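You operate a simulated robot arm through the tools that you are given. There is no shell and no other tool. Be economical: measure what you need, move in short steps, check, and stop when the job is done.

You run a simulated robot arm. Do the job below in one go: nothing can be reset, and whatever is moved stays where it is left.

JOB
Grease the top of the rubber block in the green clamp, then put the block in the OK tray.
Fine: set the clamp to HOLD first; use the blue-handled pad and the grease tin, put the pad back and leave the clamp on FREE. Set down upright: blue-handled pad. Where these are worked on the way, their far stop is far enough and under half their travel is too little: green clamp. A coat counts when it lies all over at full strength: go over it till it gets no stronger.

It is judged by the outcome, as a careful person would: the job done as asked, and still so three seconds after it is handed in. It fails if anything else is knocked over, pushed out of place, dropped, spilled or broken.

ROBOT AND FRAMES
A 7-joint arm with a two-finger parallel gripper, fixed in place. Base frame: the origin is at the foot of the arm, x ahead of it, y to its left, z up; the work surface is at about z = 720. Units: mm, degrees, N and s.
With the tool pointing down near the work surface it reaches from about 160 to 680 mm from the base axis. Its first joint turns from -66.0 to 66.0 degrees. Payload 2.4 kg.
Tool frame: the origin (TCP) lies between the finger pads and is the grasp point; the fingertips stand 30 mm ahead of it; z points along the fingers, y is the line along which they close. Largest opening 94 mm; finger width 28, thickness 10; the body of the gripper, 50 by 96 mm, starts 55 mm behind the TCP.
Orientation is that of the tool frame in the base frame, as a unit quaternion [x, y, z, w]. With the fingers straight down and closing along the base's y, the tool's x points along the base's -x, its y along +y and its z along -z.

CONTROLS
- The arm moves only by the tool play_rows. Its argument "commands" is text: rows parted by semicolons, each of 6 numbers parted by spaces: the shift along the tool's x, y, z in mm, then the turn, a rotation vector about the tool's x, y, z in degrees. In form: x y z wx wy wz; .... A call has 1 to 8 rows; each row is the pose to reach, as a shift and turn from the pose commanded when the call began, along the tool's axes at that moment. "hand" is the opening, from 0 (shut) to 1 (fully open), set as the call begins (left out, the last holds). A row lasts 0.2 s, in which the tool goes at most 50 mm and 8.6 degrees; a call with a longer step from one row to the next is refused whole, and so is a gripper value outside its range. Where a pose cannot be reached the arm comes as near as it can. A force on the tool above 90 N (or 10 N above the force at the start of the call, whichever is more), or a blocked arm, ends the call early, and 0.2 s more pass. The fingers move at their own pace (about 153 mm/s each) and stop on an object; they squeeze with about 35 N. The grip force told is the motor's: it shows also when the fingers shut on nothing. Time passes only in rows, and 0.2 s behind the last, so rows that repeat a pose let the fingers close. The reply holds the time, the measured pose of the TCP, the force on the tool along the base axes, the opening and the grip force, in the units named above and with some noise, with the torque about the TCP (base axes, N m) and any sound that the robot's microphone picked up.
- Cameras (640 x 400 px; columns grow to the right, rows downward): "scene" is fixed at [48.3, 486.6, 1439.2]; the picture's right is [-0.63, -0.78, 0.00], its down [-0.48, 0.39, -0.79] and it looks along [0.61, -0.50, -0.61] (base axes); focal length 344 px, centre (320, 200). "wrist" rides on the gripper at [76, 14, -103] in the tool frame; the picture's right is [-0.18, 0.98, 0.00], its down [-0.75, -0.14, -0.64] and it looks along [-0.63, -0.12, 0.77] (tool axes); focal length 243 px, centre (320, 200). There is no depth. A picture from a camera that has moved, and an enlarged one, comes with that camera's place and axes in the base frame and with its lens.
- camera(camera): a new picture of that camera. It takes no simulated time.
- enlarge(camera, box): a new picture of the part [left, top, right, bottom] of that camera's present view, enlarged. It takes no simulated time.
- close_job(): hands the job in; it is judged then, once.

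Work in short steps. Places have to be worked out from the pictures, the camera data and where the tool is seen: move nearer, look again, correct. Check each grasp and each placing, and mend what went wrong. You have 120 turns and 84 pictures in all, those below and enlarged ones among them. Open the gripper and draw the arm clear of the work before you hand the job in, unless the task says otherwise; then end with one line.

The tools are called as a command line: name --argument value ..., lists and objects as JSON in quotes. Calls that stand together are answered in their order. play_rows: Moves the arm, as the interface text tells. Its arguments: {"type":"object","properties":{"commands":{"type":"string"},"hand":{"type":"number"}},"required":["commands"]} The other tools are called the same way: camera (camera) takes a picture; enlarge (camera, box) takes an enlarged picture of a part of a camera's view; close_job () hands the job in.

At the start:

```text
t: 0.0
eef_pos: [363.4, 89.8, 1057.6]
orientation: [0.0, 1.0, 0.0, 0.001]
wrist_force: [-1.1, -0.1, -0.2]
wrist_torque: [-0.02, 0.01, 0.02]
opening: 94.0
gripper_force: 0.1
```

scene: 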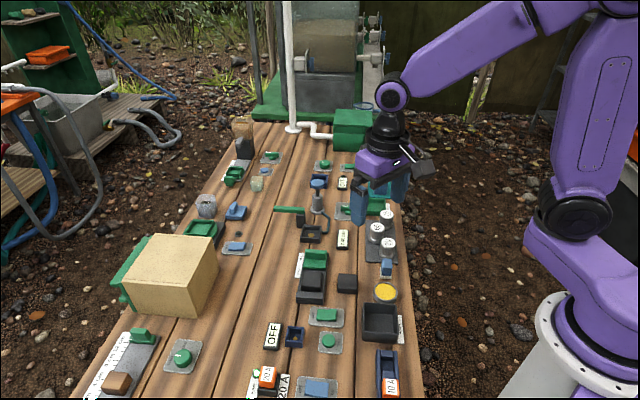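
wrist: 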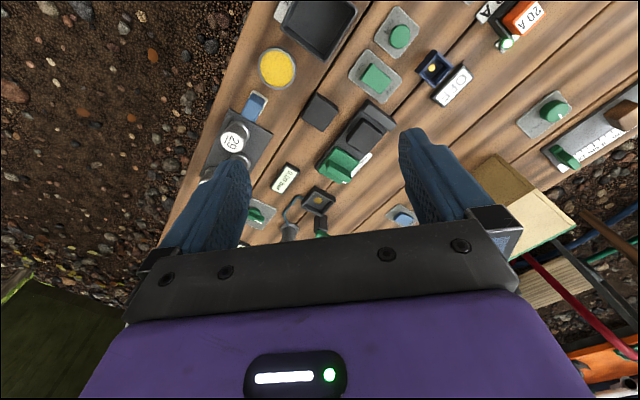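

I'll look closely at the work area first to identify the clamp, pad, tin and tray.

enlarge --camera "scene" --box '[240, 220, 440, 345]'

enlarge --camera "scene" --box '[220, 130, 420, 255]'

enlarge --camera "scene" --box '[220, 280, 420, 400]'

enlarge --camera "wrist" --box '[180, 0, 480, 240]'

```text
3.20 times, centred on (340, 282) of scene
camera zoom: at [48.3, 486.6, 1439.2], right [-0.63, -0.78, 0.0], down [-0.48, 0.39, -0.79], along [0.61, -0.5, -0.61], focal length 1100 px, centre (256, -64)
```

zoom: 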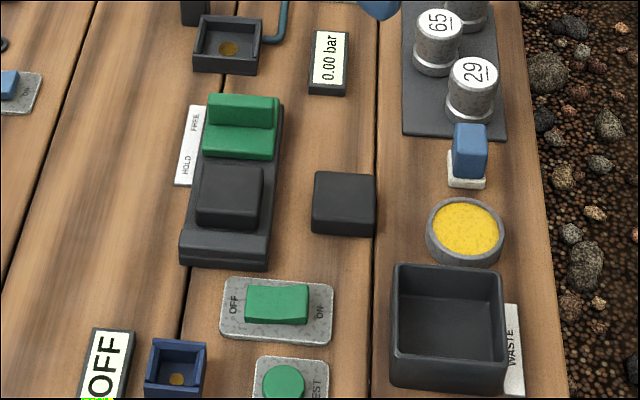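

```text
3.20 times, centred on (320, 192) of scene
camera zoom: at [48.3, 486.6, 1439.2], right [-0.63, -0.78, 0.0], down [-0.48, 0.39, -0.79], along [0.61, -0.5, -0.61], focal length 1100 px, centre (320, 224)
```

zoom: 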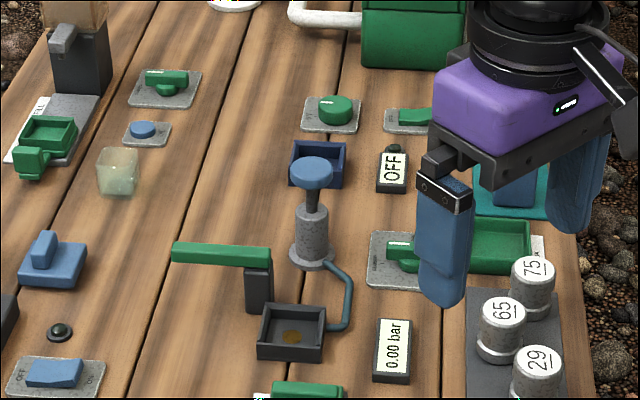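

```text
3.20 times, centred on (320, 340) of scene
camera zoom: at [48.3, 486.6, 1439.2], right [-0.63, -0.78, 0.0], down [-0.48, 0.39, -0.79], along [0.61, -0.5, -0.61], focal length 1100 px, centre (320, -248)
```

zoom: 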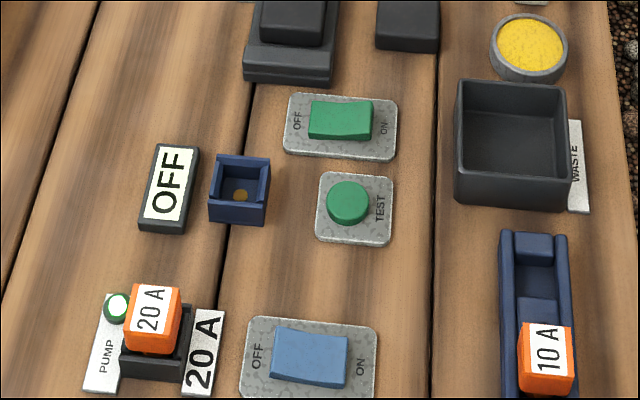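

```text
1.67 times, centred on (330, 120) of wrist
camera zoom: at [286.9, 103.9, 1160.5], right [0.18, 0.98, 0.0], down [0.75, -0.14, 0.64], along [0.63, -0.12, -0.77], focal length 404 px, centre (303, 333)
```

zoom: 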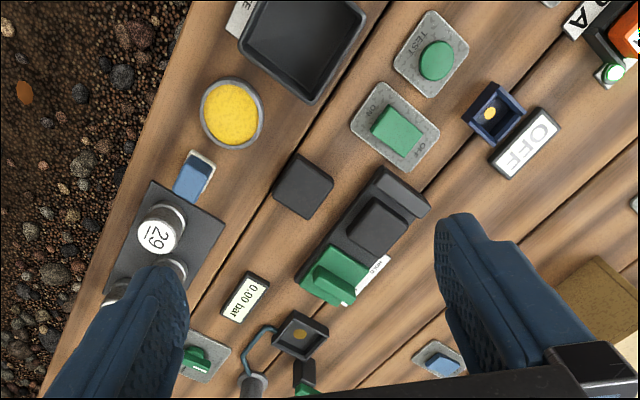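

The green clamp's slider sits at FREE, the pad and tin are near the near edge, and a green tray lies at the far end. I'll turn along the clamp axis and go nearer to look.

play_rows --commands "-8 8 15 0 0 8.5; -16 16 30 0 0 17; -24 24 45 0 0 25.5; -32 32 60 0 0 34; -40 40 75 0 0 42; -45 40 85 0 0 48"

camera --camera "wrist"

camera --camera "scene"

```text
t: 1.4
eef_pos: [409.1, 130.5, 973.7]
orientation: [0.407, 0.913, 0.0, 0.0]
wrist_force: [0.4, 0.5, -0.3]
wrist_torque: [0.0, 0.02, -0.02]
opening: 94.2
gripper_force: 0.1
```

```text
77 pictures are left
camera wrist: at [367.7, 196.4, 1074.3], right [0.85, 0.52, 0.0], down [0.4, -0.66, 0.64], along [0.33, -0.55, -0.77], focal length 243 px, centre (320, 200)
```

wrist: 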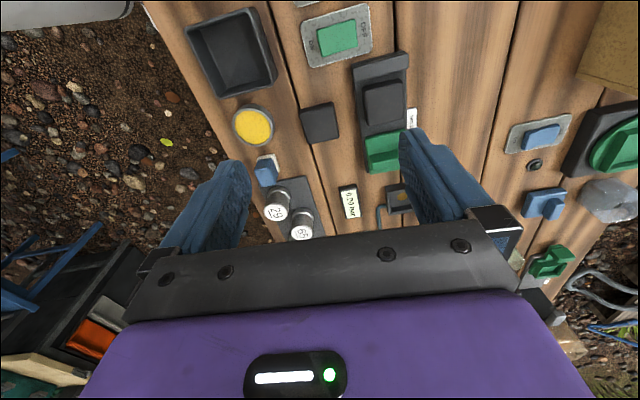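

```text
76 pictures are left
```

scene: 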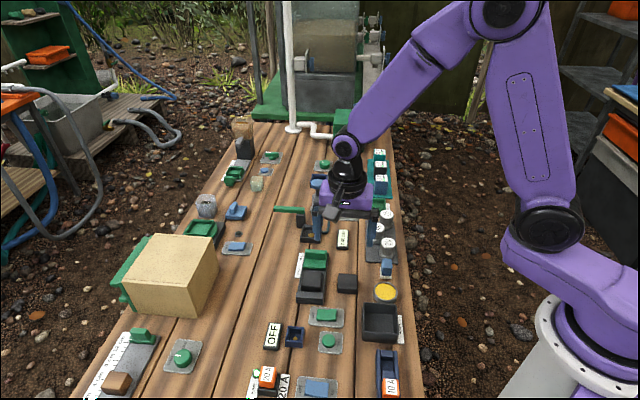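

The tray and tin are well in view now; I'll enlarge the clamp and pad area for measuring.

enlarge --camera "wrist" --box '[220, 30, 460, 230]'

enlarge --camera "scene" --box '[290, 130, 420, 220]'

enlarge --camera "scene" --box '[280, 230, 420, 320]'

```text
2.00 times, centred on (340, 130) of wrist
camera zoom: at [367.7, 196.4, 1074.3], right [0.85, 0.52, 0.0], down [0.4, -0.66, 0.64], along [0.33, -0.55, -0.77], focal length 485 px, centre (280, 340)
```

zoom: 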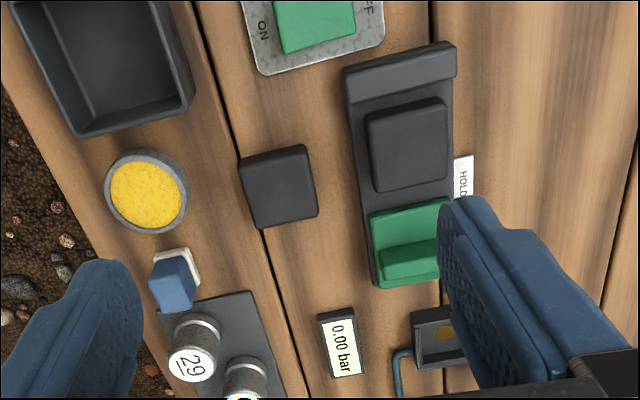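

```text
4.44 times, centred on (355, 175) of scene
camera zoom: at [48.3, 486.6, 1439.2], right [-0.63, -0.78, 0.0], down [-0.48, 0.39, -0.79], along [0.61, -0.5, -0.61], focal length 1527 px, centre (164, 311)
```

zoom: 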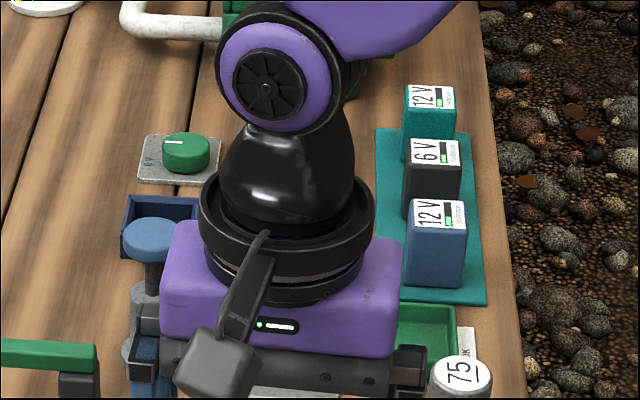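

```text
4.44 times, centred on (350, 275) of scene
camera zoom: at [48.3, 486.6, 1439.2], right [-0.63, -0.78, 0.0], down [-0.48, 0.39, -0.79], along [0.61, -0.5, -0.61], focal length 1527 px, centre (187, -133)
```

zoom: 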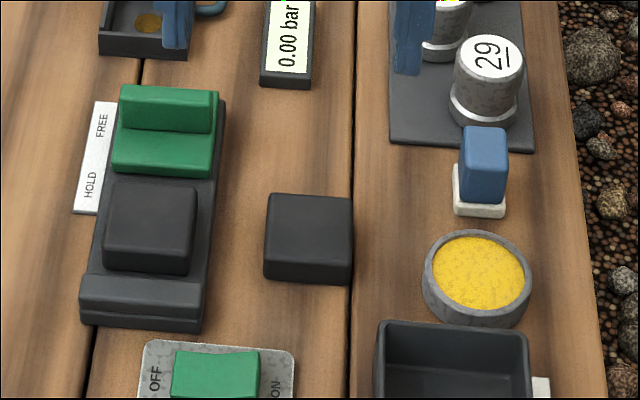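

The OK label is on the green tray beyond the weights. The clamp's ridge I judge near (540, 94), z≈770; I move above it with the fingers closing along its slide direction.

play_rows --commands "-14 9 5 0 0 -8.5; -28 18 10 0 0 -17; -42 27 15 0 0 -25.5; -56 36 20 0 0 -34; -70 45 25 0 0 -42.5; -84 54 30 0 0 -51; -100 64 35 0 0 -59.5; -115 73 40 0 0 -68"

play_rows --commands "0 0 15 0 0 -8; 0 0 30 0 0 -16; 0 0 50 0 0 -22" --hand 0.6

camera --camera "wrist"

```text
t: 3.2
eef_pos: [540.1, 93.1, 933.1]
orientation: [-0.175, 0.985, 0.0, -0.001]
wrist_force: [0.5, -0.4, -0.7]
wrist_torque: [0.01, 0.01, 0.0]
opening: 93.9
gripper_force: 0.1
```

```text
t: 4.0
eef_pos: [540.0, 93.2, 883.5]
orientation: [-0.359, 0.933, 0.0, 0.0]
wrist_force: [-0.1, -0.9, -0.6]
wrist_torque: [-0.02, 0.0, -0.04]
opening: 56.4
gripper_force: 0.0
```

```text
72 pictures are left
camera wrist: at [474.3, 52.5, 985.4], right [-0.52, 0.85, 0.0], down [0.65, 0.4, 0.64], along [0.55, 0.34, -0.77], focal length 243 px, centre (320, 200)
```

wrist: 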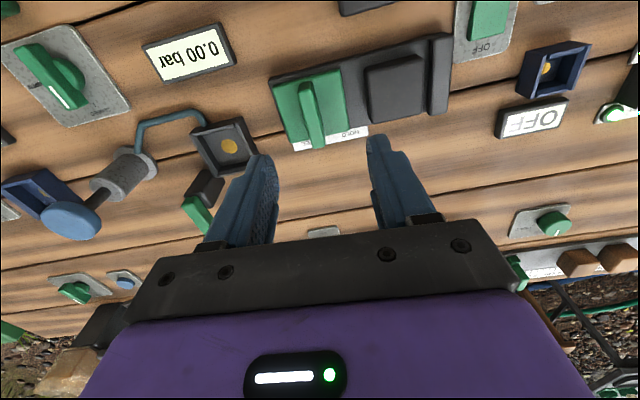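

The ridge is right under the fingers; enlarging it for an accurate fix.

enlarge --camera "wrist" --box '[230, 20, 480, 180]'

enlarge --camera "scene" --box '[260, 200, 400, 310]'

```text
2.50 times, centred on (355, 100) of wrist
camera zoom: at [474.3, 52.5, 985.4], right [-0.52, 0.85, 0.0], down [0.65, 0.4, 0.64], along [0.55, 0.34, -0.77], focal length 606 px, centre (232, 450)
```

zoom: 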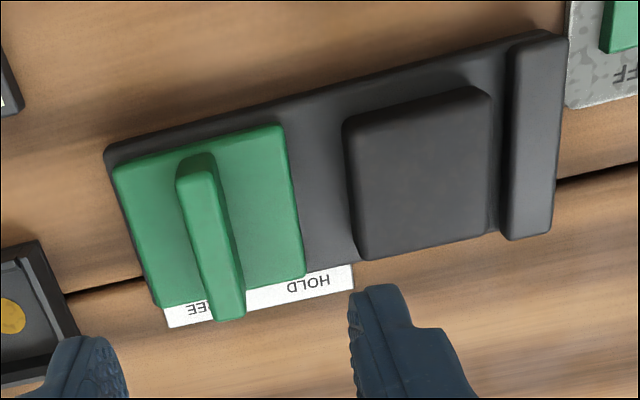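

```text
3.64 times, centred on (330, 255) of scene
camera zoom: at [48.3, 486.6, 1439.2], right [-0.63, -0.78, 0.0], down [-0.48, 0.39, -0.79], along [0.61, -0.5, -0.61], focal length 1249 px, centre (284, 0)
```

zoom: 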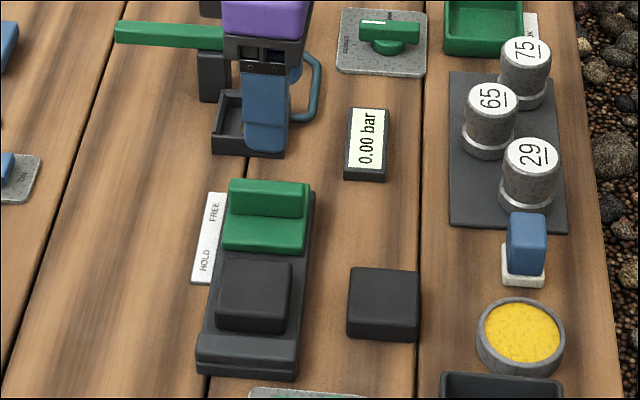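

Triangulated: ridge top ≈ (551, 91, 766), clamp axis at 45°. I centre over it, turn 3° more and descend partly.

play_rows --commands "-4 -5 15 0 0 -1.5; -7 -9.3 35 0 0 -3; -7 -9.3 75 0 0 -3; -7 -9.3 75 0 0 -3"

camera --camera "wrist"

enlarge --camera "scene" --box '[260, 200, 400, 310]'

```text
t: 5.0
eef_pos: [552.5, 90.7, 810.8]
orientation: [-0.383, 0.924, -0.001, 0.001]
wrist_force: [-0.1, -0.1, 0.0]
wrist_torque: [-0.04, -0.01, 0.0]
opening: 56.4
gripper_force: 0.1
```

```text
69 pictures are left
camera wrist: at [488.0, 46.8, 912.9], right [-0.57, 0.82, 0.0], down [0.63, 0.43, 0.64], along [0.53, 0.36, -0.77], focal length 243 px, centre (320, 200)
```

wrist: 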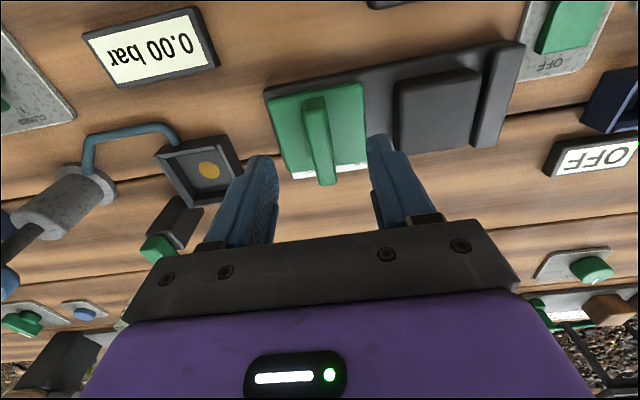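

```text
3.64 times, centred on (330, 255) of scene
camera zoom: at [48.3, 486.6, 1439.2], right [-0.63, -0.78, 0.0], down [-0.48, 0.39, -0.79], along [0.61, -0.5, -0.61], focal length 1249 px, centre (284, 0)
```

zoom: 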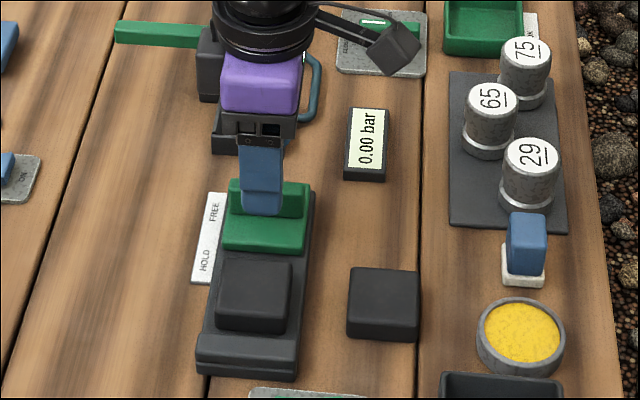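

Ridge is centred between the fingers. I narrow the opening and lower the fingertips beside the ridge.

play_rows --commands "0 0 0 0 0 0; 0 0 10 0 0 0; 0 0 20 0 0 0; 0 0 27 0 0 0; 0 0 27 0 0 0" --hand 0.38

play_rows --commands "0 0 0 0 0 0; 0 0 0 0 0 0" --hand 0

camera --camera "wrist"

```text
t: 6.2
eef_pos: [550.2, 90.7, 781.8]
orientation: [-0.383, 0.924, 0.0, 0.0]
wrist_force: [0.2, 0.5, -0.6]
wrist_torque: [0.0, 0.0, 0.0]
opening: 35.8
gripper_force: 0.1
```

```text
t: 6.8
eef_pos: [550.8, 92.1, 782.4]
orientation: [-0.382, 0.924, 0.001, 0.0]
wrist_force: [0.3, 0.1, -2.4]
wrist_torque: [-0.05, -0.02, 0.0]
opening: 13.0
gripper_force: 45.4
```

```text
67 pictures are left
camera wrist: at [487.1, 47.3, 883.7], right [-0.57, 0.82, 0.0], down [0.63, 0.43, 0.64], along [0.53, 0.36, -0.77], focal length 243 px, centre (320, 200)
```

wrist: 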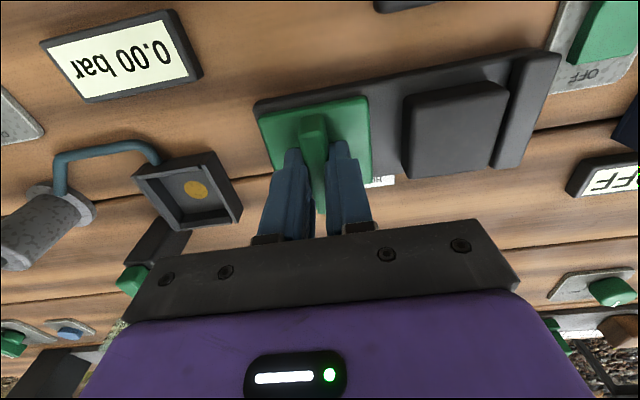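

Ridge gripped (13 mm). I slide it towards the block in small steps, watching the force.

play_rows --commands "0 5 0 0 0 0; 0 10 0 0 0 0; 0 14 0 0 0 0; 0 14 0 0 0 0"

camera --camera "wrist"

```text
t: 7.8
eef_pos: [541.2, 101.1, 781.6]
orientation: [-0.383, 0.924, -0.001, 0.0]
wrist_force: [-0.7, -1.2, 1.7]
wrist_torque: [0.49, -0.49, -0.13]
opening: 13.1
gripper_force: 45.3
```

```text
66 pictures are left
camera wrist: at [476.8, 57.7, 883.8], right [-0.57, 0.82, 0.0], down [0.63, 0.43, 0.64], along [0.53, 0.36, -0.77], focal length 243 px, centre (320, 200)
```

wrist: 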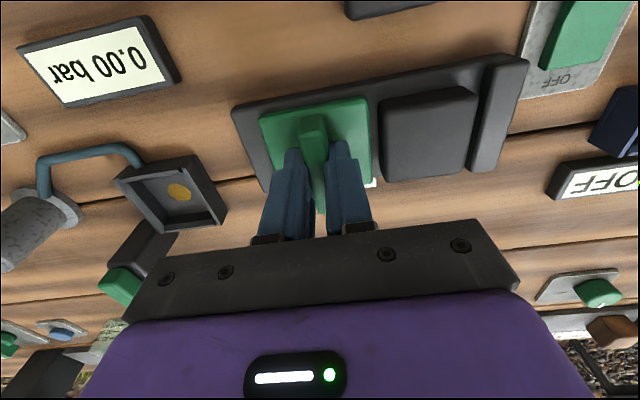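

It slides with little effort; a small gap remains. Continuing to the stop.

play_rows --commands "0 3 0 0 0 0; 0 5 0 0 0 0; 0 7 0 0 0 0; 0 9 0 0 0 0; 0 9 0 0 0 0"

enlarge --camera "wrist" --box '[220, 40, 540, 240]'

```text
t: 9.0
eef_pos: [535.0, 108.0, 782.7]
orientation: [-0.383, 0.924, 0.0, 0.001]
wrist_force: [0.0, 0.8, 7.8]
wrist_torque: [0.04, 0.02, 0.0]
opening: 13.3
gripper_force: 45.2
```

```text
2.00 times, centred on (380, 140) of wrist
camera zoom: at [470.4, 63.8, 883.6], right [-0.57, 0.82, 0.0], down [0.63, 0.43, 0.64], along [0.53, 0.36, -0.77], focal length 485 px, centre (200, 320)
```

zoom: 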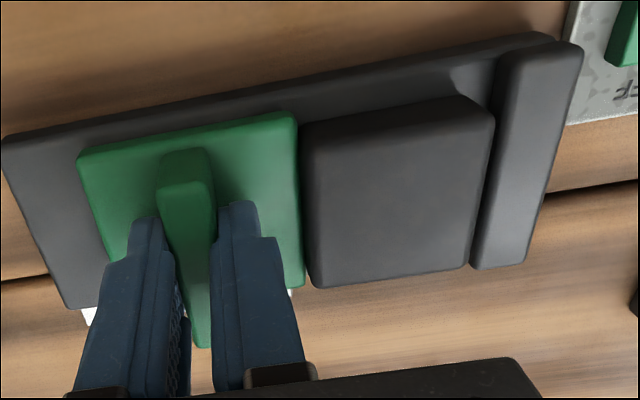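

Jaw is about at the block and force is still low; I push on a few more mm to find the stop.

play_rows --commands "0 2 0 0 0 0; 0 4 0 0 0 0; 0 6 0 0 0 0; 0 6 0 0 0 0"

enlarge --camera "wrist" --box '[220, 40, 540, 240]'

```text
t: 10.0
eef_pos: [530.7, 111.1, 781.4]
orientation: [-0.384, 0.923, 0.0, 0.0]
wrist_force: [-0.2, 3.1, 17.5]
wrist_torque: [-0.02, 0.08, -0.04]
opening: 13.4
gripper_force: 45.0
```

```text
2.00 times, centred on (380, 140) of wrist
camera zoom: at [466.2, 68.0, 883.6], right [-0.57, 0.82, 0.0], down [0.63, 0.43, 0.64], along [0.53, 0.36, -0.77], focal length 485 px, centre (200, 320)
```

zoom: 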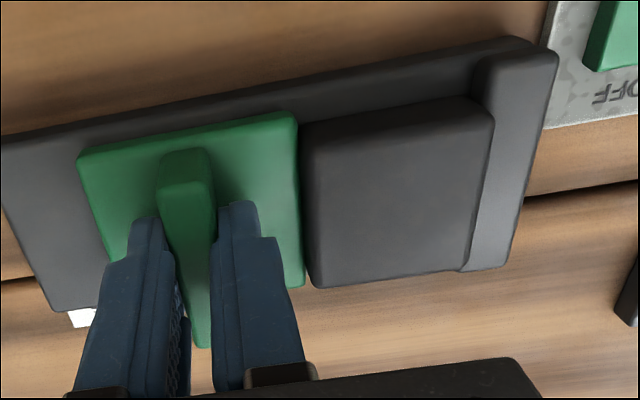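

The block has now been pushed up to the fixed jaw. One more push to confirm the stop.

play_rows --commands "0 2 0 0 0 0; 0 4 0 0 0 0; 0 6 0 0 0 0; 0 6 0 0 0 0"

enlarge --camera "wrist" --box '[220, 40, 540, 240]'

```text
t: 11.0
eef_pos: [529.8, 112.5, 782.3]
orientation: [-0.381, 0.925, -0.001, 0.004]
wrist_force: [31.2, -22.8, -11.0]
wrist_torque: [-0.5, -0.21, 0.47]
opening: 13.3
gripper_force: 44.7
```

```text
2.00 times, centred on (380, 140) of wrist
camera zoom: at [464.7, 68.6, 883.1], right [-0.56, 0.83, 0.0], down [0.63, 0.43, 0.65], along [0.54, 0.36, -0.76], focal length 485 px, centre (200, 320)
```

zoom: 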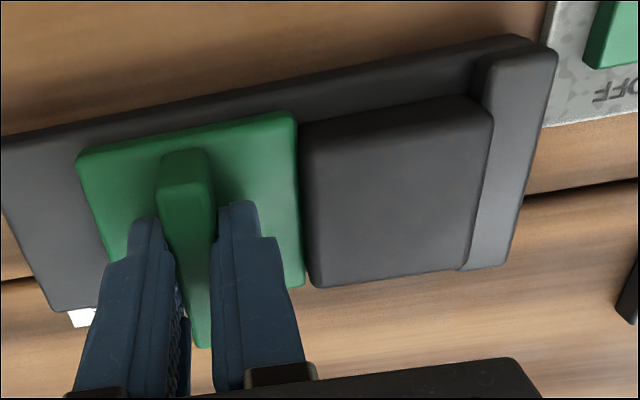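

39 N at the stop, no further motion: the clamp is at HOLD. I relax, open slightly and lift straight up.

play_rows --commands "0 -5 0 0 0 0; 0 -5 0 0 0 0"

play_rows --commands "0 0 0 0 0 0; 0 0 0 0 0 0; 0 0 -30 0 0 0; 0 0 -75 0 0 0; 0 0 -120 0 0 0" --hand 0.22

camera --camera "wrist"

```text
t: 11.6
eef_pos: [529.2, 112.9, 781.4]
orientation: [-0.382, 0.924, 0.0, 0.0]
wrist_force: [11.9, -12.7, 2.1]
wrist_torque: [0.54, -1.01, -0.04]
opening: 13.2
gripper_force: 44.8
```

```text
t: 12.8
eef_pos: [527.3, 112.5, 900.9]
orientation: [-0.384, 0.923, 0.0, -0.001]
wrist_force: [0.3, 0.2, 0.3]
wrist_torque: [0.02, -0.02, 0.01]
opening: 21.0
gripper_force: 0.0
```

```text
62 pictures are left
camera wrist: at [463.2, 68.6, 1002.6], right [-0.57, 0.82, 0.0], down [0.63, 0.43, 0.64], along [0.53, 0.36, -0.77], focal length 243 px, centre (320, 200)
```

wrist: 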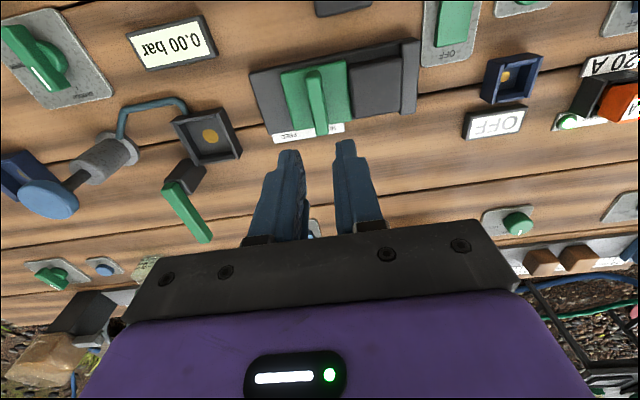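

Clamp at HOLD. Now I go above the pad, judged near (404, -33), turning so the fingers close across the bench.

play_rows --commands "20 -2 0 0 0 8.5; 40 -4 0 0 0 17; 60 -6 0 0 0 25.5; 80 -8 0 0 0 34; 100 -10 0 0 0 42.5; 120 -12 0 0 0 51; 140 -14 0 0 0 59.5; 160 -16 0 0 0 68" --hand 0.7

play_rows --commands "5 9 0 0 0 8.5; 10 18 0 0 0 17; 11.5 27.5 0 0 0 22; 11.5 27.5 0 0 0 22"

camera --camera "wrist"

```text
t: 14.6
eef_pos: [426.9, -12.0, 900.0]
orientation: [0.2, 0.98, 0.0, 0.0]
wrist_force: [0.0, -0.7, -0.1]
wrist_torque: [-0.01, -0.01, 0.02]
opening: 65.7
gripper_force: 0.1
```

```text
t: 15.6
eef_pos: [426.2, 17.8, 901.6]
orientation: [0.384, 0.923, 0.0, 0.0]
wrist_force: [-0.2, -0.3, 0.4]
wrist_torque: [0.02, 0.01, 0.01]
opening: 65.7
gripper_force: 0.1
```

```text
61 pictures are left
camera wrist: at [383.5, 81.7, 1003.1], right [0.83, 0.56, 0.0], down [0.43, -0.63, 0.64], along [0.36, -0.53, -0.77], focal length 243 px, centre (320, 200)
```

wrist: 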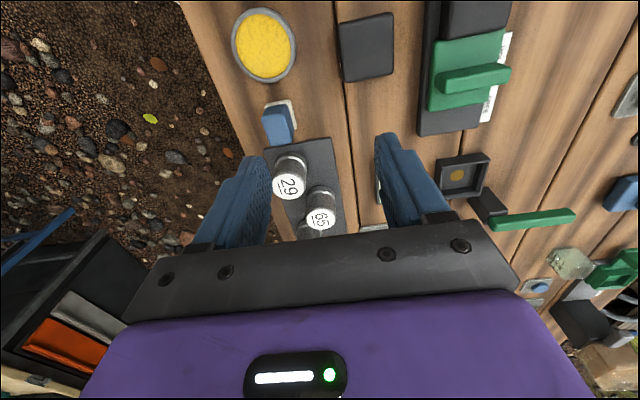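

A good view of pad, tin and weights; enlarging for position and handle shape.

enlarge --camera "wrist" --box '[210, 0, 350, 240]'

enlarge --camera "scene" --box '[350, 210, 430, 310]'

```text
1.67 times, centred on (280, 120) of wrist
camera zoom: at [383.5, 81.7, 1003.1], right [0.83, 0.56, 0.0], down [0.43, -0.63, 0.64], along [0.36, -0.53, -0.77], focal length 404 px, centre (387, 333)
```

zoom: 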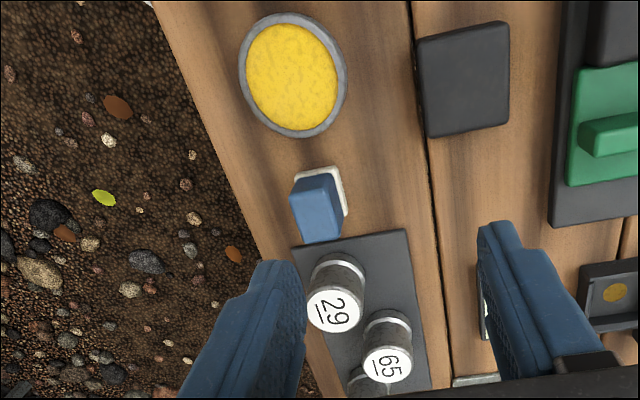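

```text
4.00 times, centred on (390, 260) of scene
camera zoom: at [48.3, 486.6, 1439.2], right [-0.63, -0.78, 0.0], down [-0.48, 0.39, -0.79], along [0.61, -0.5, -0.61], focal length 1374 px, centre (40, -40)
```

zoom: 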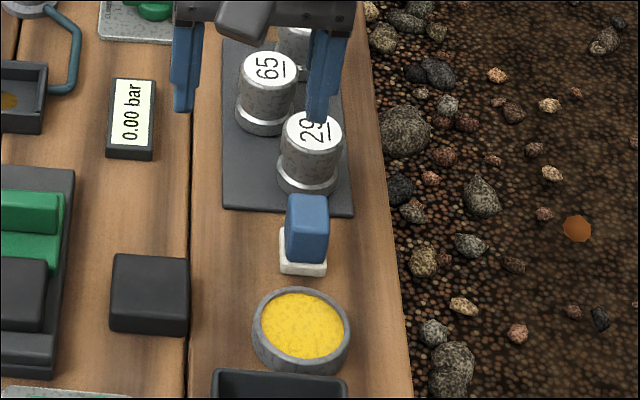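

enlarge --camera "wrist" --box '[250, 85, 330, 165]'

```text
5.00 times, centred on (290, 125) of wrist
camera zoom: at [383.5, 81.7, 1003.1], right [0.83, 0.56, 0.0], down [0.43, -0.63, 0.64], along [0.36, -0.53, -0.77], focal length 1213 px, centre (470, 575)
```

zoom: 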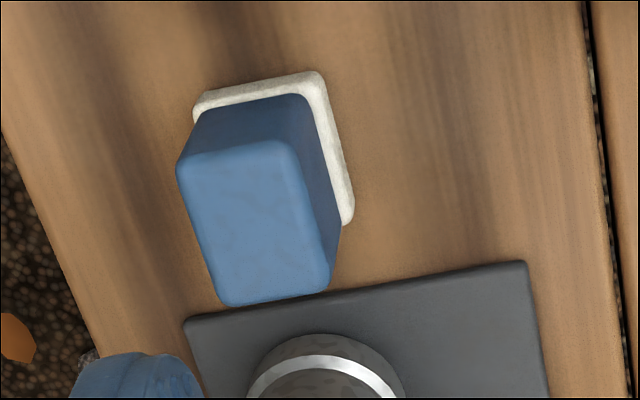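

Handle top ≈ (407, -30, 765), about 24 × 32 mm and aligned with the bench. I move over it and lower partway.

play_rows --commands "-10 -24 0 0 0 0; -20.2 -47.4 10 0 0 0; -20.2 -47.4 50 0 0 0; -20.2 -47.4 91 0 0 0; -20.2 -47.4 91 0 0 0"

camera --camera "wrist"

enlarge --camera "scene" --box '[350, 210, 430, 310]'

```text
t: 16.8
eef_pos: [408.8, -30.2, 809.3]
orientation: [0.382, 0.924, 0.0, -0.001]
wrist_force: [0.2, 0.0, -0.5]
wrist_torque: [0.01, -0.02, 0.05]
opening: 65.9
gripper_force: 0.1
```

```text
57 pictures are left
camera wrist: at [365.6, 34.5, 911.7], right [0.82, 0.57, 0.0], down [0.43, -0.63, 0.64], along [0.36, -0.53, -0.77], focal length 243 px, centre (320, 200)
```

wrist: 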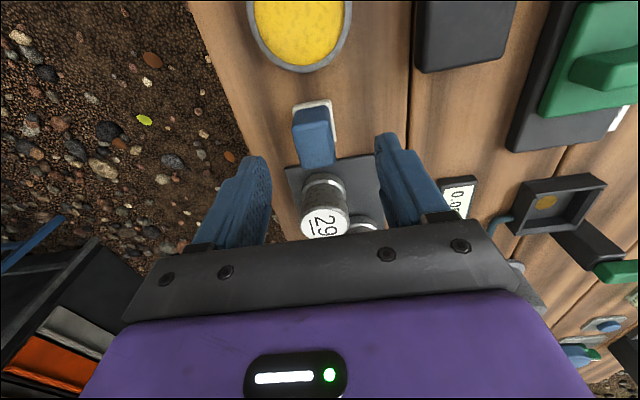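

```text
4.00 times, centred on (390, 260) of scene
camera zoom: at [48.3, 486.6, 1439.2], right [-0.63, -0.78, 0.0], down [-0.48, 0.39, -0.79], along [0.61, -0.5, -0.61], focal length 1374 px, centre (40, -40)
```

zoom: 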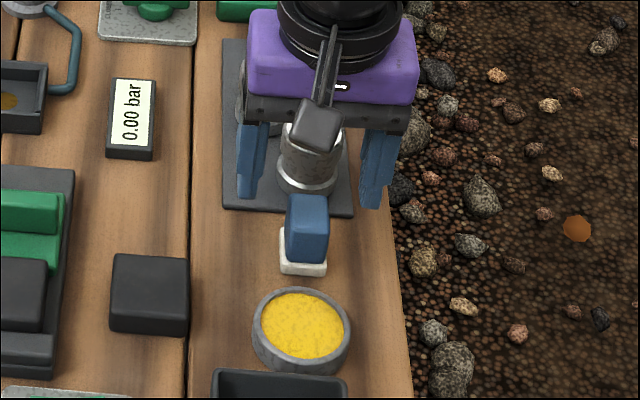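

The handle is centred within ~3 mm. I correct, descend to z≈768 and close.

play_rows --commands "3 -1 10 0 0 0; 3 -1 25 0 0 0; 3 -1 41 0 0 0; 3 -1 41 0 0 0"

play_rows --commands "0 0 0 0 0 0; 0 0 0 0 0 0; 0 0 0 0 0 0" --hand 0

camera --camera "wrist"

```text
t: 17.8
eef_pos: [406.0, -27.2, 770.1]
orientation: [0.382, 0.924, 0.001, 0.0]
wrist_force: [0.3, 0.0, -0.6]
wrist_torque: [-0.01, 0.02, 0.0]
opening: 65.5
gripper_force: 0.1
```

```text
t: 18.6
eef_pos: [407.0, -27.1, 770.4]
orientation: [0.382, 0.924, 0.001, 0.002]
wrist_force: [-4.3, -0.4, 49.3]
wrist_torque: [-0.03, 0.14, 0.0]
opening: 24.8
gripper_force: 34.4
```

```text
55 pictures are left
camera wrist: at [362.4, 35.7, 872.3], right [0.82, 0.57, 0.0], down [0.43, -0.63, 0.64], along [0.36, -0.53, -0.77], focal length 243 px, centre (320, 200)
```

wrist: 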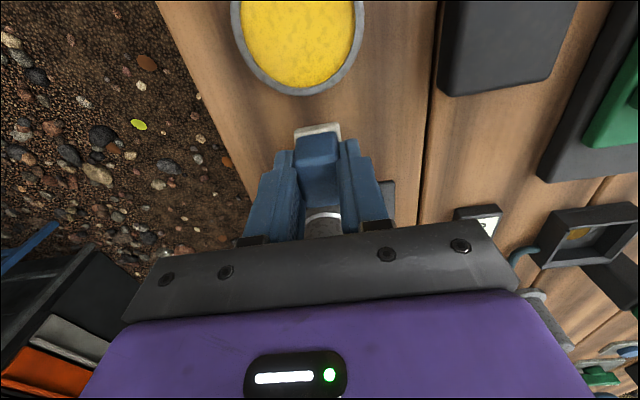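

Gripped at 24.8 mm. Rest height of TCP here is ≈770 at (406, -27); I lift and look.

play_rows --commands "0 0 -5 0 0 0; 0 0 -20 0 0 0; 0 0 -40 0 0 0; 0 0 -50 0 0 0; 0 0 -50 0 0 0"

camera --camera "wrist"

enlarge --camera "scene" --box '[350, 200, 430, 300]'

```text
t: 19.8
eef_pos: [405.5, -29.7, 818.4]
orientation: [0.382, 0.924, 0.0, 0.0]
wrist_force: [-0.9, -0.4, -0.7]
wrist_torque: [0.01, -0.04, 0.0]
opening: 24.8
gripper_force: 35.5
```

```text
54 pictures are left
camera wrist: at [361.5, 34.1, 921.2], right [0.82, 0.57, 0.0], down [0.43, -0.63, 0.64], along [0.36, -0.53, -0.77], focal length 243 px, centre (320, 200)
```

wrist: 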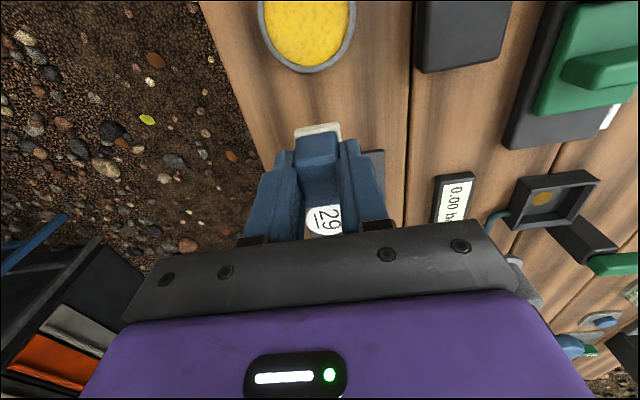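

```text
4.00 times, centred on (390, 250) of scene
camera zoom: at [48.3, 486.6, 1439.2], right [-0.63, -0.78, 0.0], down [-0.48, 0.39, -0.79], along [0.61, -0.5, -0.61], focal length 1374 px, centre (40, 0)
```

zoom: 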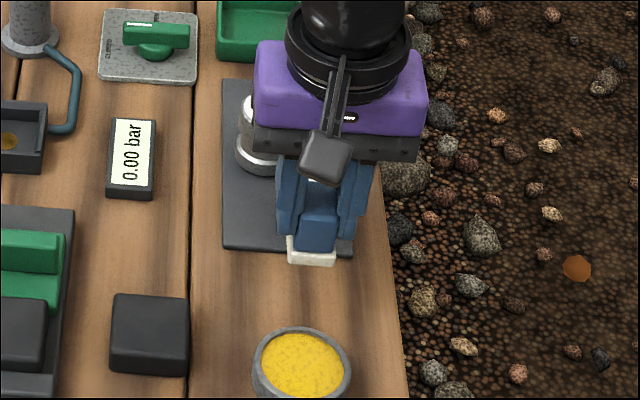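

Pad is held level. Enlarging to see how far the pad sits off the TCP, and to fix the tin.

enlarge --camera "wrist" --box '[230, 0, 390, 240]'

enlarge --camera "wrist" --box '[270, 110, 370, 210]'

```text
1.67 times, centred on (310, 120) of wrist
camera zoom: at [361.5, 34.1, 921.2], right [0.82, 0.57, 0.0], down [0.43, -0.63, 0.64], along [0.36, -0.53, -0.77], focal length 404 px, centre (337, 333)
```

zoom: 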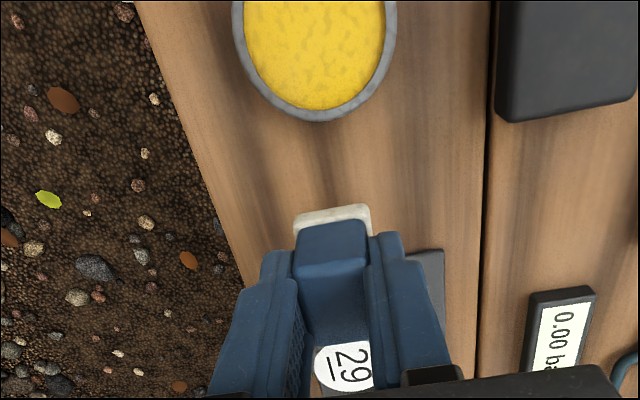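

```text
4.00 times, centred on (320, 160) of wrist
camera zoom: at [361.5, 34.1, 921.2], right [0.82, 0.57, 0.0], down [0.43, -0.63, 0.64], along [0.36, -0.53, -0.77], focal length 970 px, centre (320, 360)
```

zoom: 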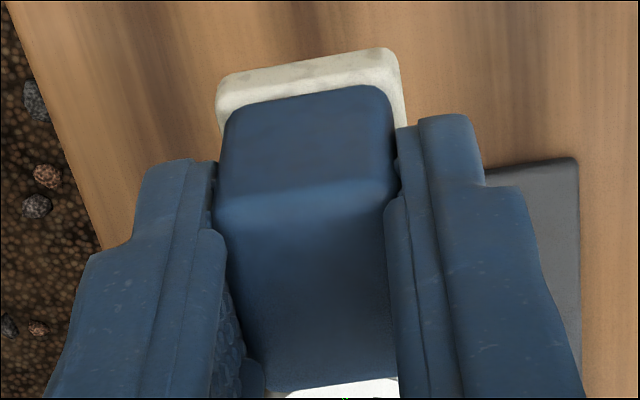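

Pad is centred on the TCP, its sole ≈50 mm below it. Tin centre ≈ (358, 25); I move over it with some height.

play_rows --commands "18 1.5 -8 0 0 0; 36 3 -10 0 0 0; 54 4.5 -10 0 0 0; 71.9 5.5 -10 0 0 0; 71.9 5.5 -10 0 0 0; 71.9 5.5 5 0 0 0; 71.9 5.5 5 0 0 0"

camera --camera "wrist"

enlarge --camera "scene" --box '[340, 220, 430, 330]'

```text
t: 21.4
eef_pos: [358.5, 26.7, 814.9]
orientation: [0.381, 0.924, 0.0, 0.001]
wrist_force: [-0.1, 0.0, -0.1]
wrist_torque: [-0.03, 0.05, -0.02]
opening: 24.6
gripper_force: 35.5
```

```text
50 pictures are left
camera wrist: at [314.7, 90.2, 916.0], right [0.82, 0.57, 0.0], down [0.43, -0.63, 0.64], along [0.36, -0.53, -0.77], focal length 243 px, centre (320, 200)
```

wrist: 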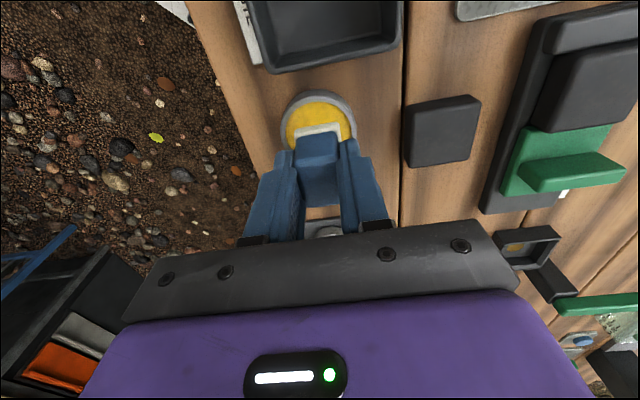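

```text
3.64 times, centred on (385, 275) of scene
camera zoom: at [48.3, 486.6, 1439.2], right [-0.63, -0.78, 0.0], down [-0.48, 0.39, -0.79], along [0.61, -0.5, -0.61], focal length 1249 px, centre (84, -73)
```

zoom: 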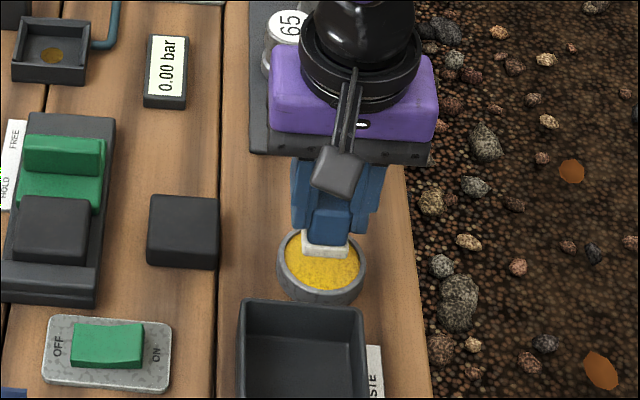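

Pad is centred over the tin. Lowering gently in small steps until contact.

play_rows --commands "0 0 8 0 0 0; 0 0 13 0 0 0; 0 0 16 0 0 0; 0 0 19 0 0 0; 0 0 22 0 0 0"

enlarge --camera "scene" --box '[340, 220, 430, 330]'

```text
t: 22.6
eef_pos: [359.1, 26.0, 791.9]
orientation: [0.383, 0.924, -0.001, 0.0]
wrist_force: [-0.3, 0.6, -0.7]
wrist_torque: [0.01, 0.02, 0.0]
opening: 24.5
gripper_force: 34.6
```

```text
3.64 times, centred on (385, 275) of scene
camera zoom: at [48.3, 486.6, 1439.2], right [-0.63, -0.78, 0.0], down [-0.48, 0.39, -0.79], along [0.61, -0.5, -0.61], focal length 1249 px, centre (84, -73)
```

zoom: 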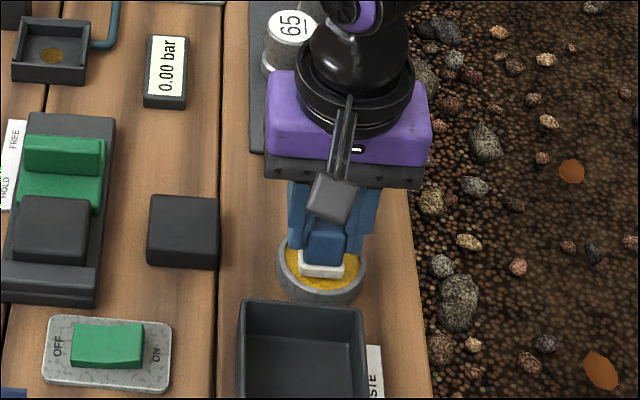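

Close above the grease, no contact yet; continuing down 2–3 mm per row.

play_rows --commands "0 0 2 0 0 0; 0 0 4 0 0 0; 0 0 6 0 0 0; 0 0 6 0 0 0"

enlarge --camera "wrist" --box '[250, 60, 390, 220]'

```text
t: 23.6
eef_pos: [360.0, 24.8, 787.4]
orientation: [0.383, 0.924, 0.0, 0.001]
wrist_force: [-1.9, -3.6, 39.7]
wrist_torque: [-0.17, 0.08, -0.02]
opening: 24.8
gripper_force: 35.0
```

```text
2.50 times, centred on (320, 140) of wrist
camera zoom: at [315.1, 89.5, 889.0], right [0.83, 0.56, 0.0], down [0.43, -0.63, 0.64], along [0.36, -0.53, -0.77], focal length 606 px, centre (320, 350)
```

zoom: 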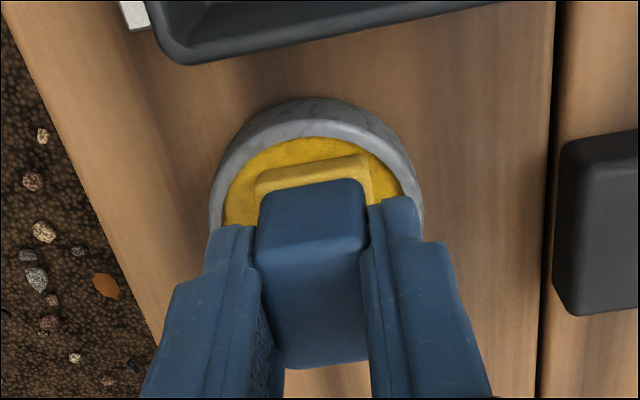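

The pad has turned yellow (loaded). I lift it and carry it over to the clamped block.

play_rows --commands "0 0 -15 0 0 0; 0 0 -50 0 0 0; 0 45 -55 0 0 0; 0 90 -55 0 0 0; 0 135 -55 0 0 0; 0 165 -55 0 0 0; 0 178 -55 0 0 0; 0 178 -55 0 0 0"

camera --camera "wrist"

enlarge --camera "scene" --box '[270, 220, 370, 320]'

```text
t: 25.4
eef_pos: [486.7, 151.6, 842.0]
orientation: [0.382, 0.924, 0.0, 0.0]
wrist_force: [-0.3, -0.3, 0.4]
wrist_torque: [0.03, -0.04, -0.02]
opening: 25.0
gripper_force: 35.0
```

```text
46 pictures are left
camera wrist: at [442.9, 215.7, 944.1], right [0.82, 0.57, 0.0], down [0.43, -0.63, 0.64], along [0.36, -0.53, -0.77], focal length 243 px, centre (320, 200)
```

wrist: 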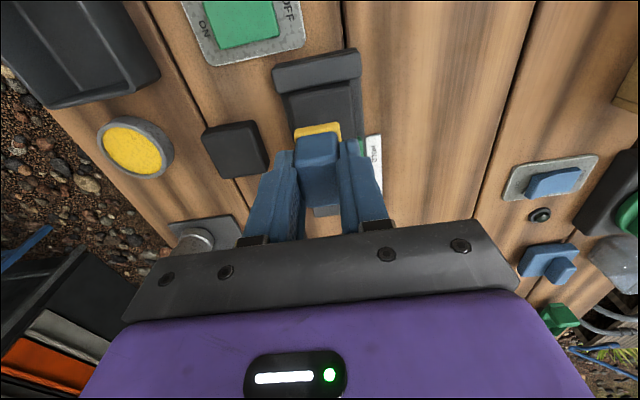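

```text
4.00 times, centred on (320, 270) of scene
camera zoom: at [48.3, 486.6, 1439.2], right [-0.63, -0.78, 0.0], down [-0.48, 0.39, -0.79], along [0.61, -0.5, -0.61], focal length 1374 px, centre (320, -80)
```

zoom: 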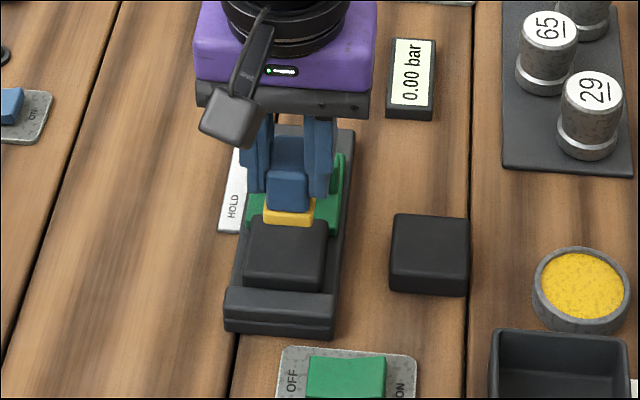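

enlarge --camera "wrist" --box '[250, 40, 400, 160]'

```text
3.33 times, centred on (325, 100) of wrist
camera zoom: at [442.9, 215.7, 944.1], right [0.82, 0.57, 0.0], down [0.43, -0.63, 0.64], along [0.36, -0.53, -0.77], focal length 809 px, centre (303, 533)
```

zoom: 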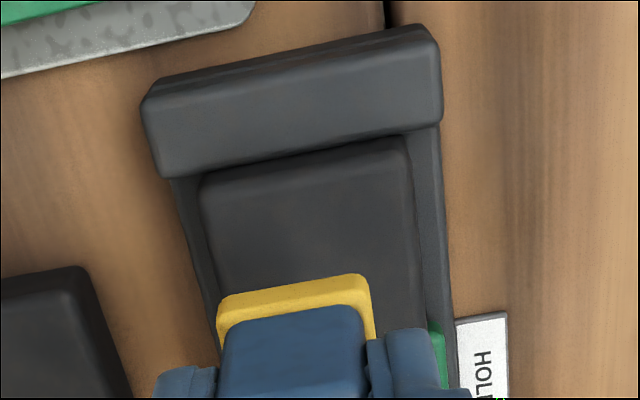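

Block top is ≈48 mm square, centred ≈ (489.5, 154.5); the pad sole is ≈30 × 38 mm. I shift 4 mm and lower until it touches.

play_rows --commands "0.4 4.4 10 0 0 0; 0.4 4.4 25 0 0 0; 0.4 4.4 34 0 0 0; 0.4 4.4 37 0 0 0; 0.4 4.4 39 0 0 0; 0.4 4.4 41 0 0 0; 0.4 4.4 41 0 0 0"

enlarge --camera "scene" --box '[280, 230, 350, 310]'

```text
t: 26.8
eef_pos: [488.3, 156.1, 806.3]
orientation: [0.382, 0.924, 0.001, 0.001]
wrist_force: [-9.7, -2.5, 27.7]
wrist_torque: [-0.13, 0.33, 0.0]
opening: 25.0
gripper_force: 35.5
stopped in row 7: the force on the tool passed its limit (the readings are from after the stop); the commanded pose is now the measured one
```

```text
5.00 times, centred on (315, 270) of scene
camera zoom: at [47.7, 486.4, 1439.3], right [-0.63, -0.78, 0.0], down [-0.47, 0.39, -0.79], along [0.61, -0.5, -0.61], focal length 1718 px, centre (345, -150)
```

zoom: 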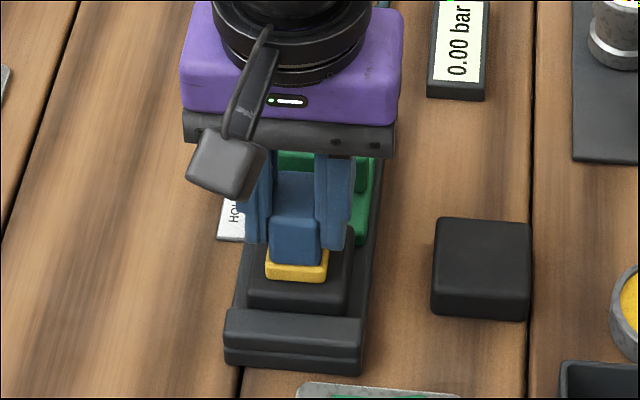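

Contact at ≈806 (block top ≈756). Now gentle strokes over the whole top.

play_rows --commands "0 -5 0 0 0 0; 0 -9 0 0 0 0; 4 -9 0 0 0 0; 4 0 0 0 0 0; 4 9 0 0 0 0; -4 9 0 0 0 0; -4 0 0 0 0 0; -4 -9 0 0 0 0"

enlarge --camera "wrist" --box '[230, 60, 410, 200]'

```text
t: 28.1
eef_pos: [487.8, 155.1, 807.0]
orientation: [0.388, 0.922, -0.008, -0.008]
wrist_force: [-9.9, -5.5, 28.6]
wrist_torque: [-0.19, 0.01, -0.01]
opening: 25.1
gripper_force: 34.7
stopped in row 6: the force on the tool passed its limit (the readings are from after the stop); the commanded pose is now the measured one
```

```text
2.86 times, centred on (320, 130) of wrist
camera zoom: at [447.4, 220.7, 908.6], right [0.83, 0.56, -0.02], down [0.44, -0.63, 0.64], along [0.34, -0.54, -0.77], focal length 693 px, centre (320, 400)
```

zoom: 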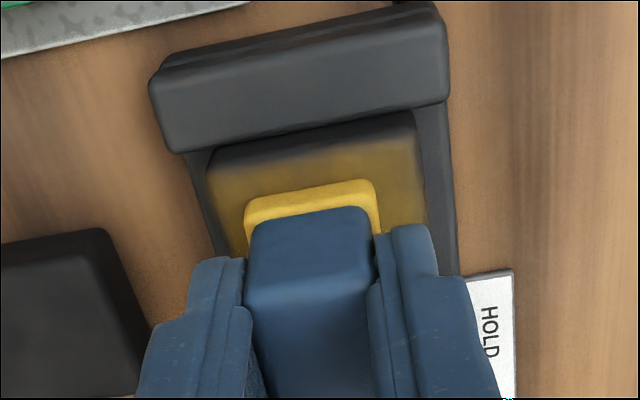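

A coat is forming. I lift, straighten the slight tilt, and check the coverage.

play_rows --commands "0 0 -5 -0.6 -0.2 -0.3; 0 0 -15 -1.2 -0.5 -0.6; 0 0 -40 -1.2 -0.5 -0.6; -30 0 -60 -1.2 -0.5 -0.6; -60 0 -60 -1.2 -0.5 -0.6; -60 0 -60 -1.2 -0.5 -0.6"

camera --camera "wrist"

enlarge --camera "scene" --box '[280, 230, 350, 310]'

```text
t: 29.5
eef_pos: [532.1, 113.8, 862.5]
orientation: [0.382, 0.924, 0.001, 0.0]
wrist_force: [-0.4, -0.2, 0.4]
wrist_torque: [0.0, -0.02, 0.0]
opening: 24.8
gripper_force: 34.7
```

```text
41 pictures are left
camera wrist: at [488.4, 177.6, 964.8], right [0.82, 0.57, 0.0], down [0.43, -0.63, 0.64], along [0.36, -0.53, -0.77], focal length 243 px, centre (320, 200)
```

wrist: 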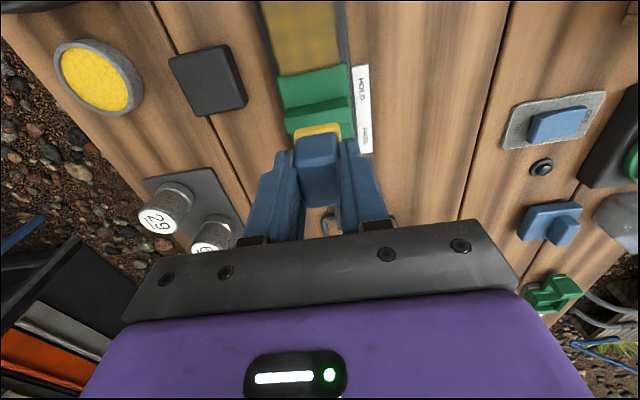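

```text
5.00 times, centred on (315, 270) of scene
camera zoom: at [48.4, 486.6, 1439.2], right [-0.63, -0.78, 0.0], down [-0.48, 0.39, -0.79], along [0.61, -0.5, -0.61], focal length 1718 px, centre (345, -150)
```

zoom: 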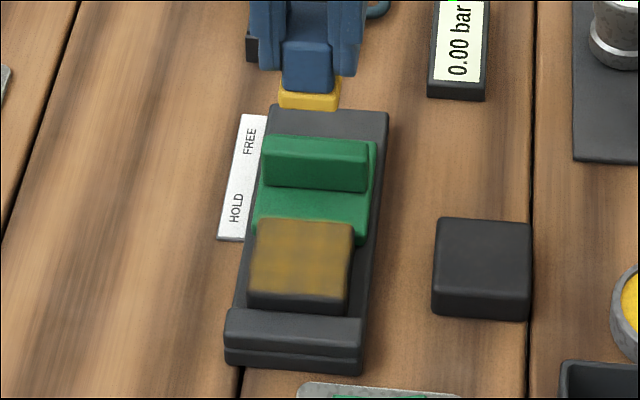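

Block stands proud of both jaws; the coat lacks the strip by the fixed jaw and is thin. I go back for wider, lighter strokes.

play_rows --commands "30 -1.4 0 0 0 0; 58.8 -1.4 10 0 0 0; 58.8 -1.4 35 0 0 0; 58.8 -1.4 50 0 0 0; 58.8 -1.4 55 0 0 0; 58.8 -1.4 56 0 0 0"

```text
t: 30.9
eef_pos: [491.6, 156.3, 808.7]
orientation: [0.382, 0.924, 0.001, 0.0]
wrist_force: [-0.3, -0.8, -0.7]
wrist_torque: [-0.01, -0.02, 0.02]
opening: 24.5
gripper_force: 34.8
```

No contact yet; press down 1–2 mm and see the force.

play_rows --commands "0 0 1 0 0 0; 0 0 2 0 0 0; 0 0 2 0 0 0"

```text
t: 31.7
eef_pos: [490.8, 155.5, 807.0]
orientation: [0.382, 0.924, 0.0, 0.0]
wrist_force: [-2.2, 0.0, 9.6]
wrist_torque: [-0.03, 0.15, -0.02]
opening: 25.0
gripper_force: 35.3
```

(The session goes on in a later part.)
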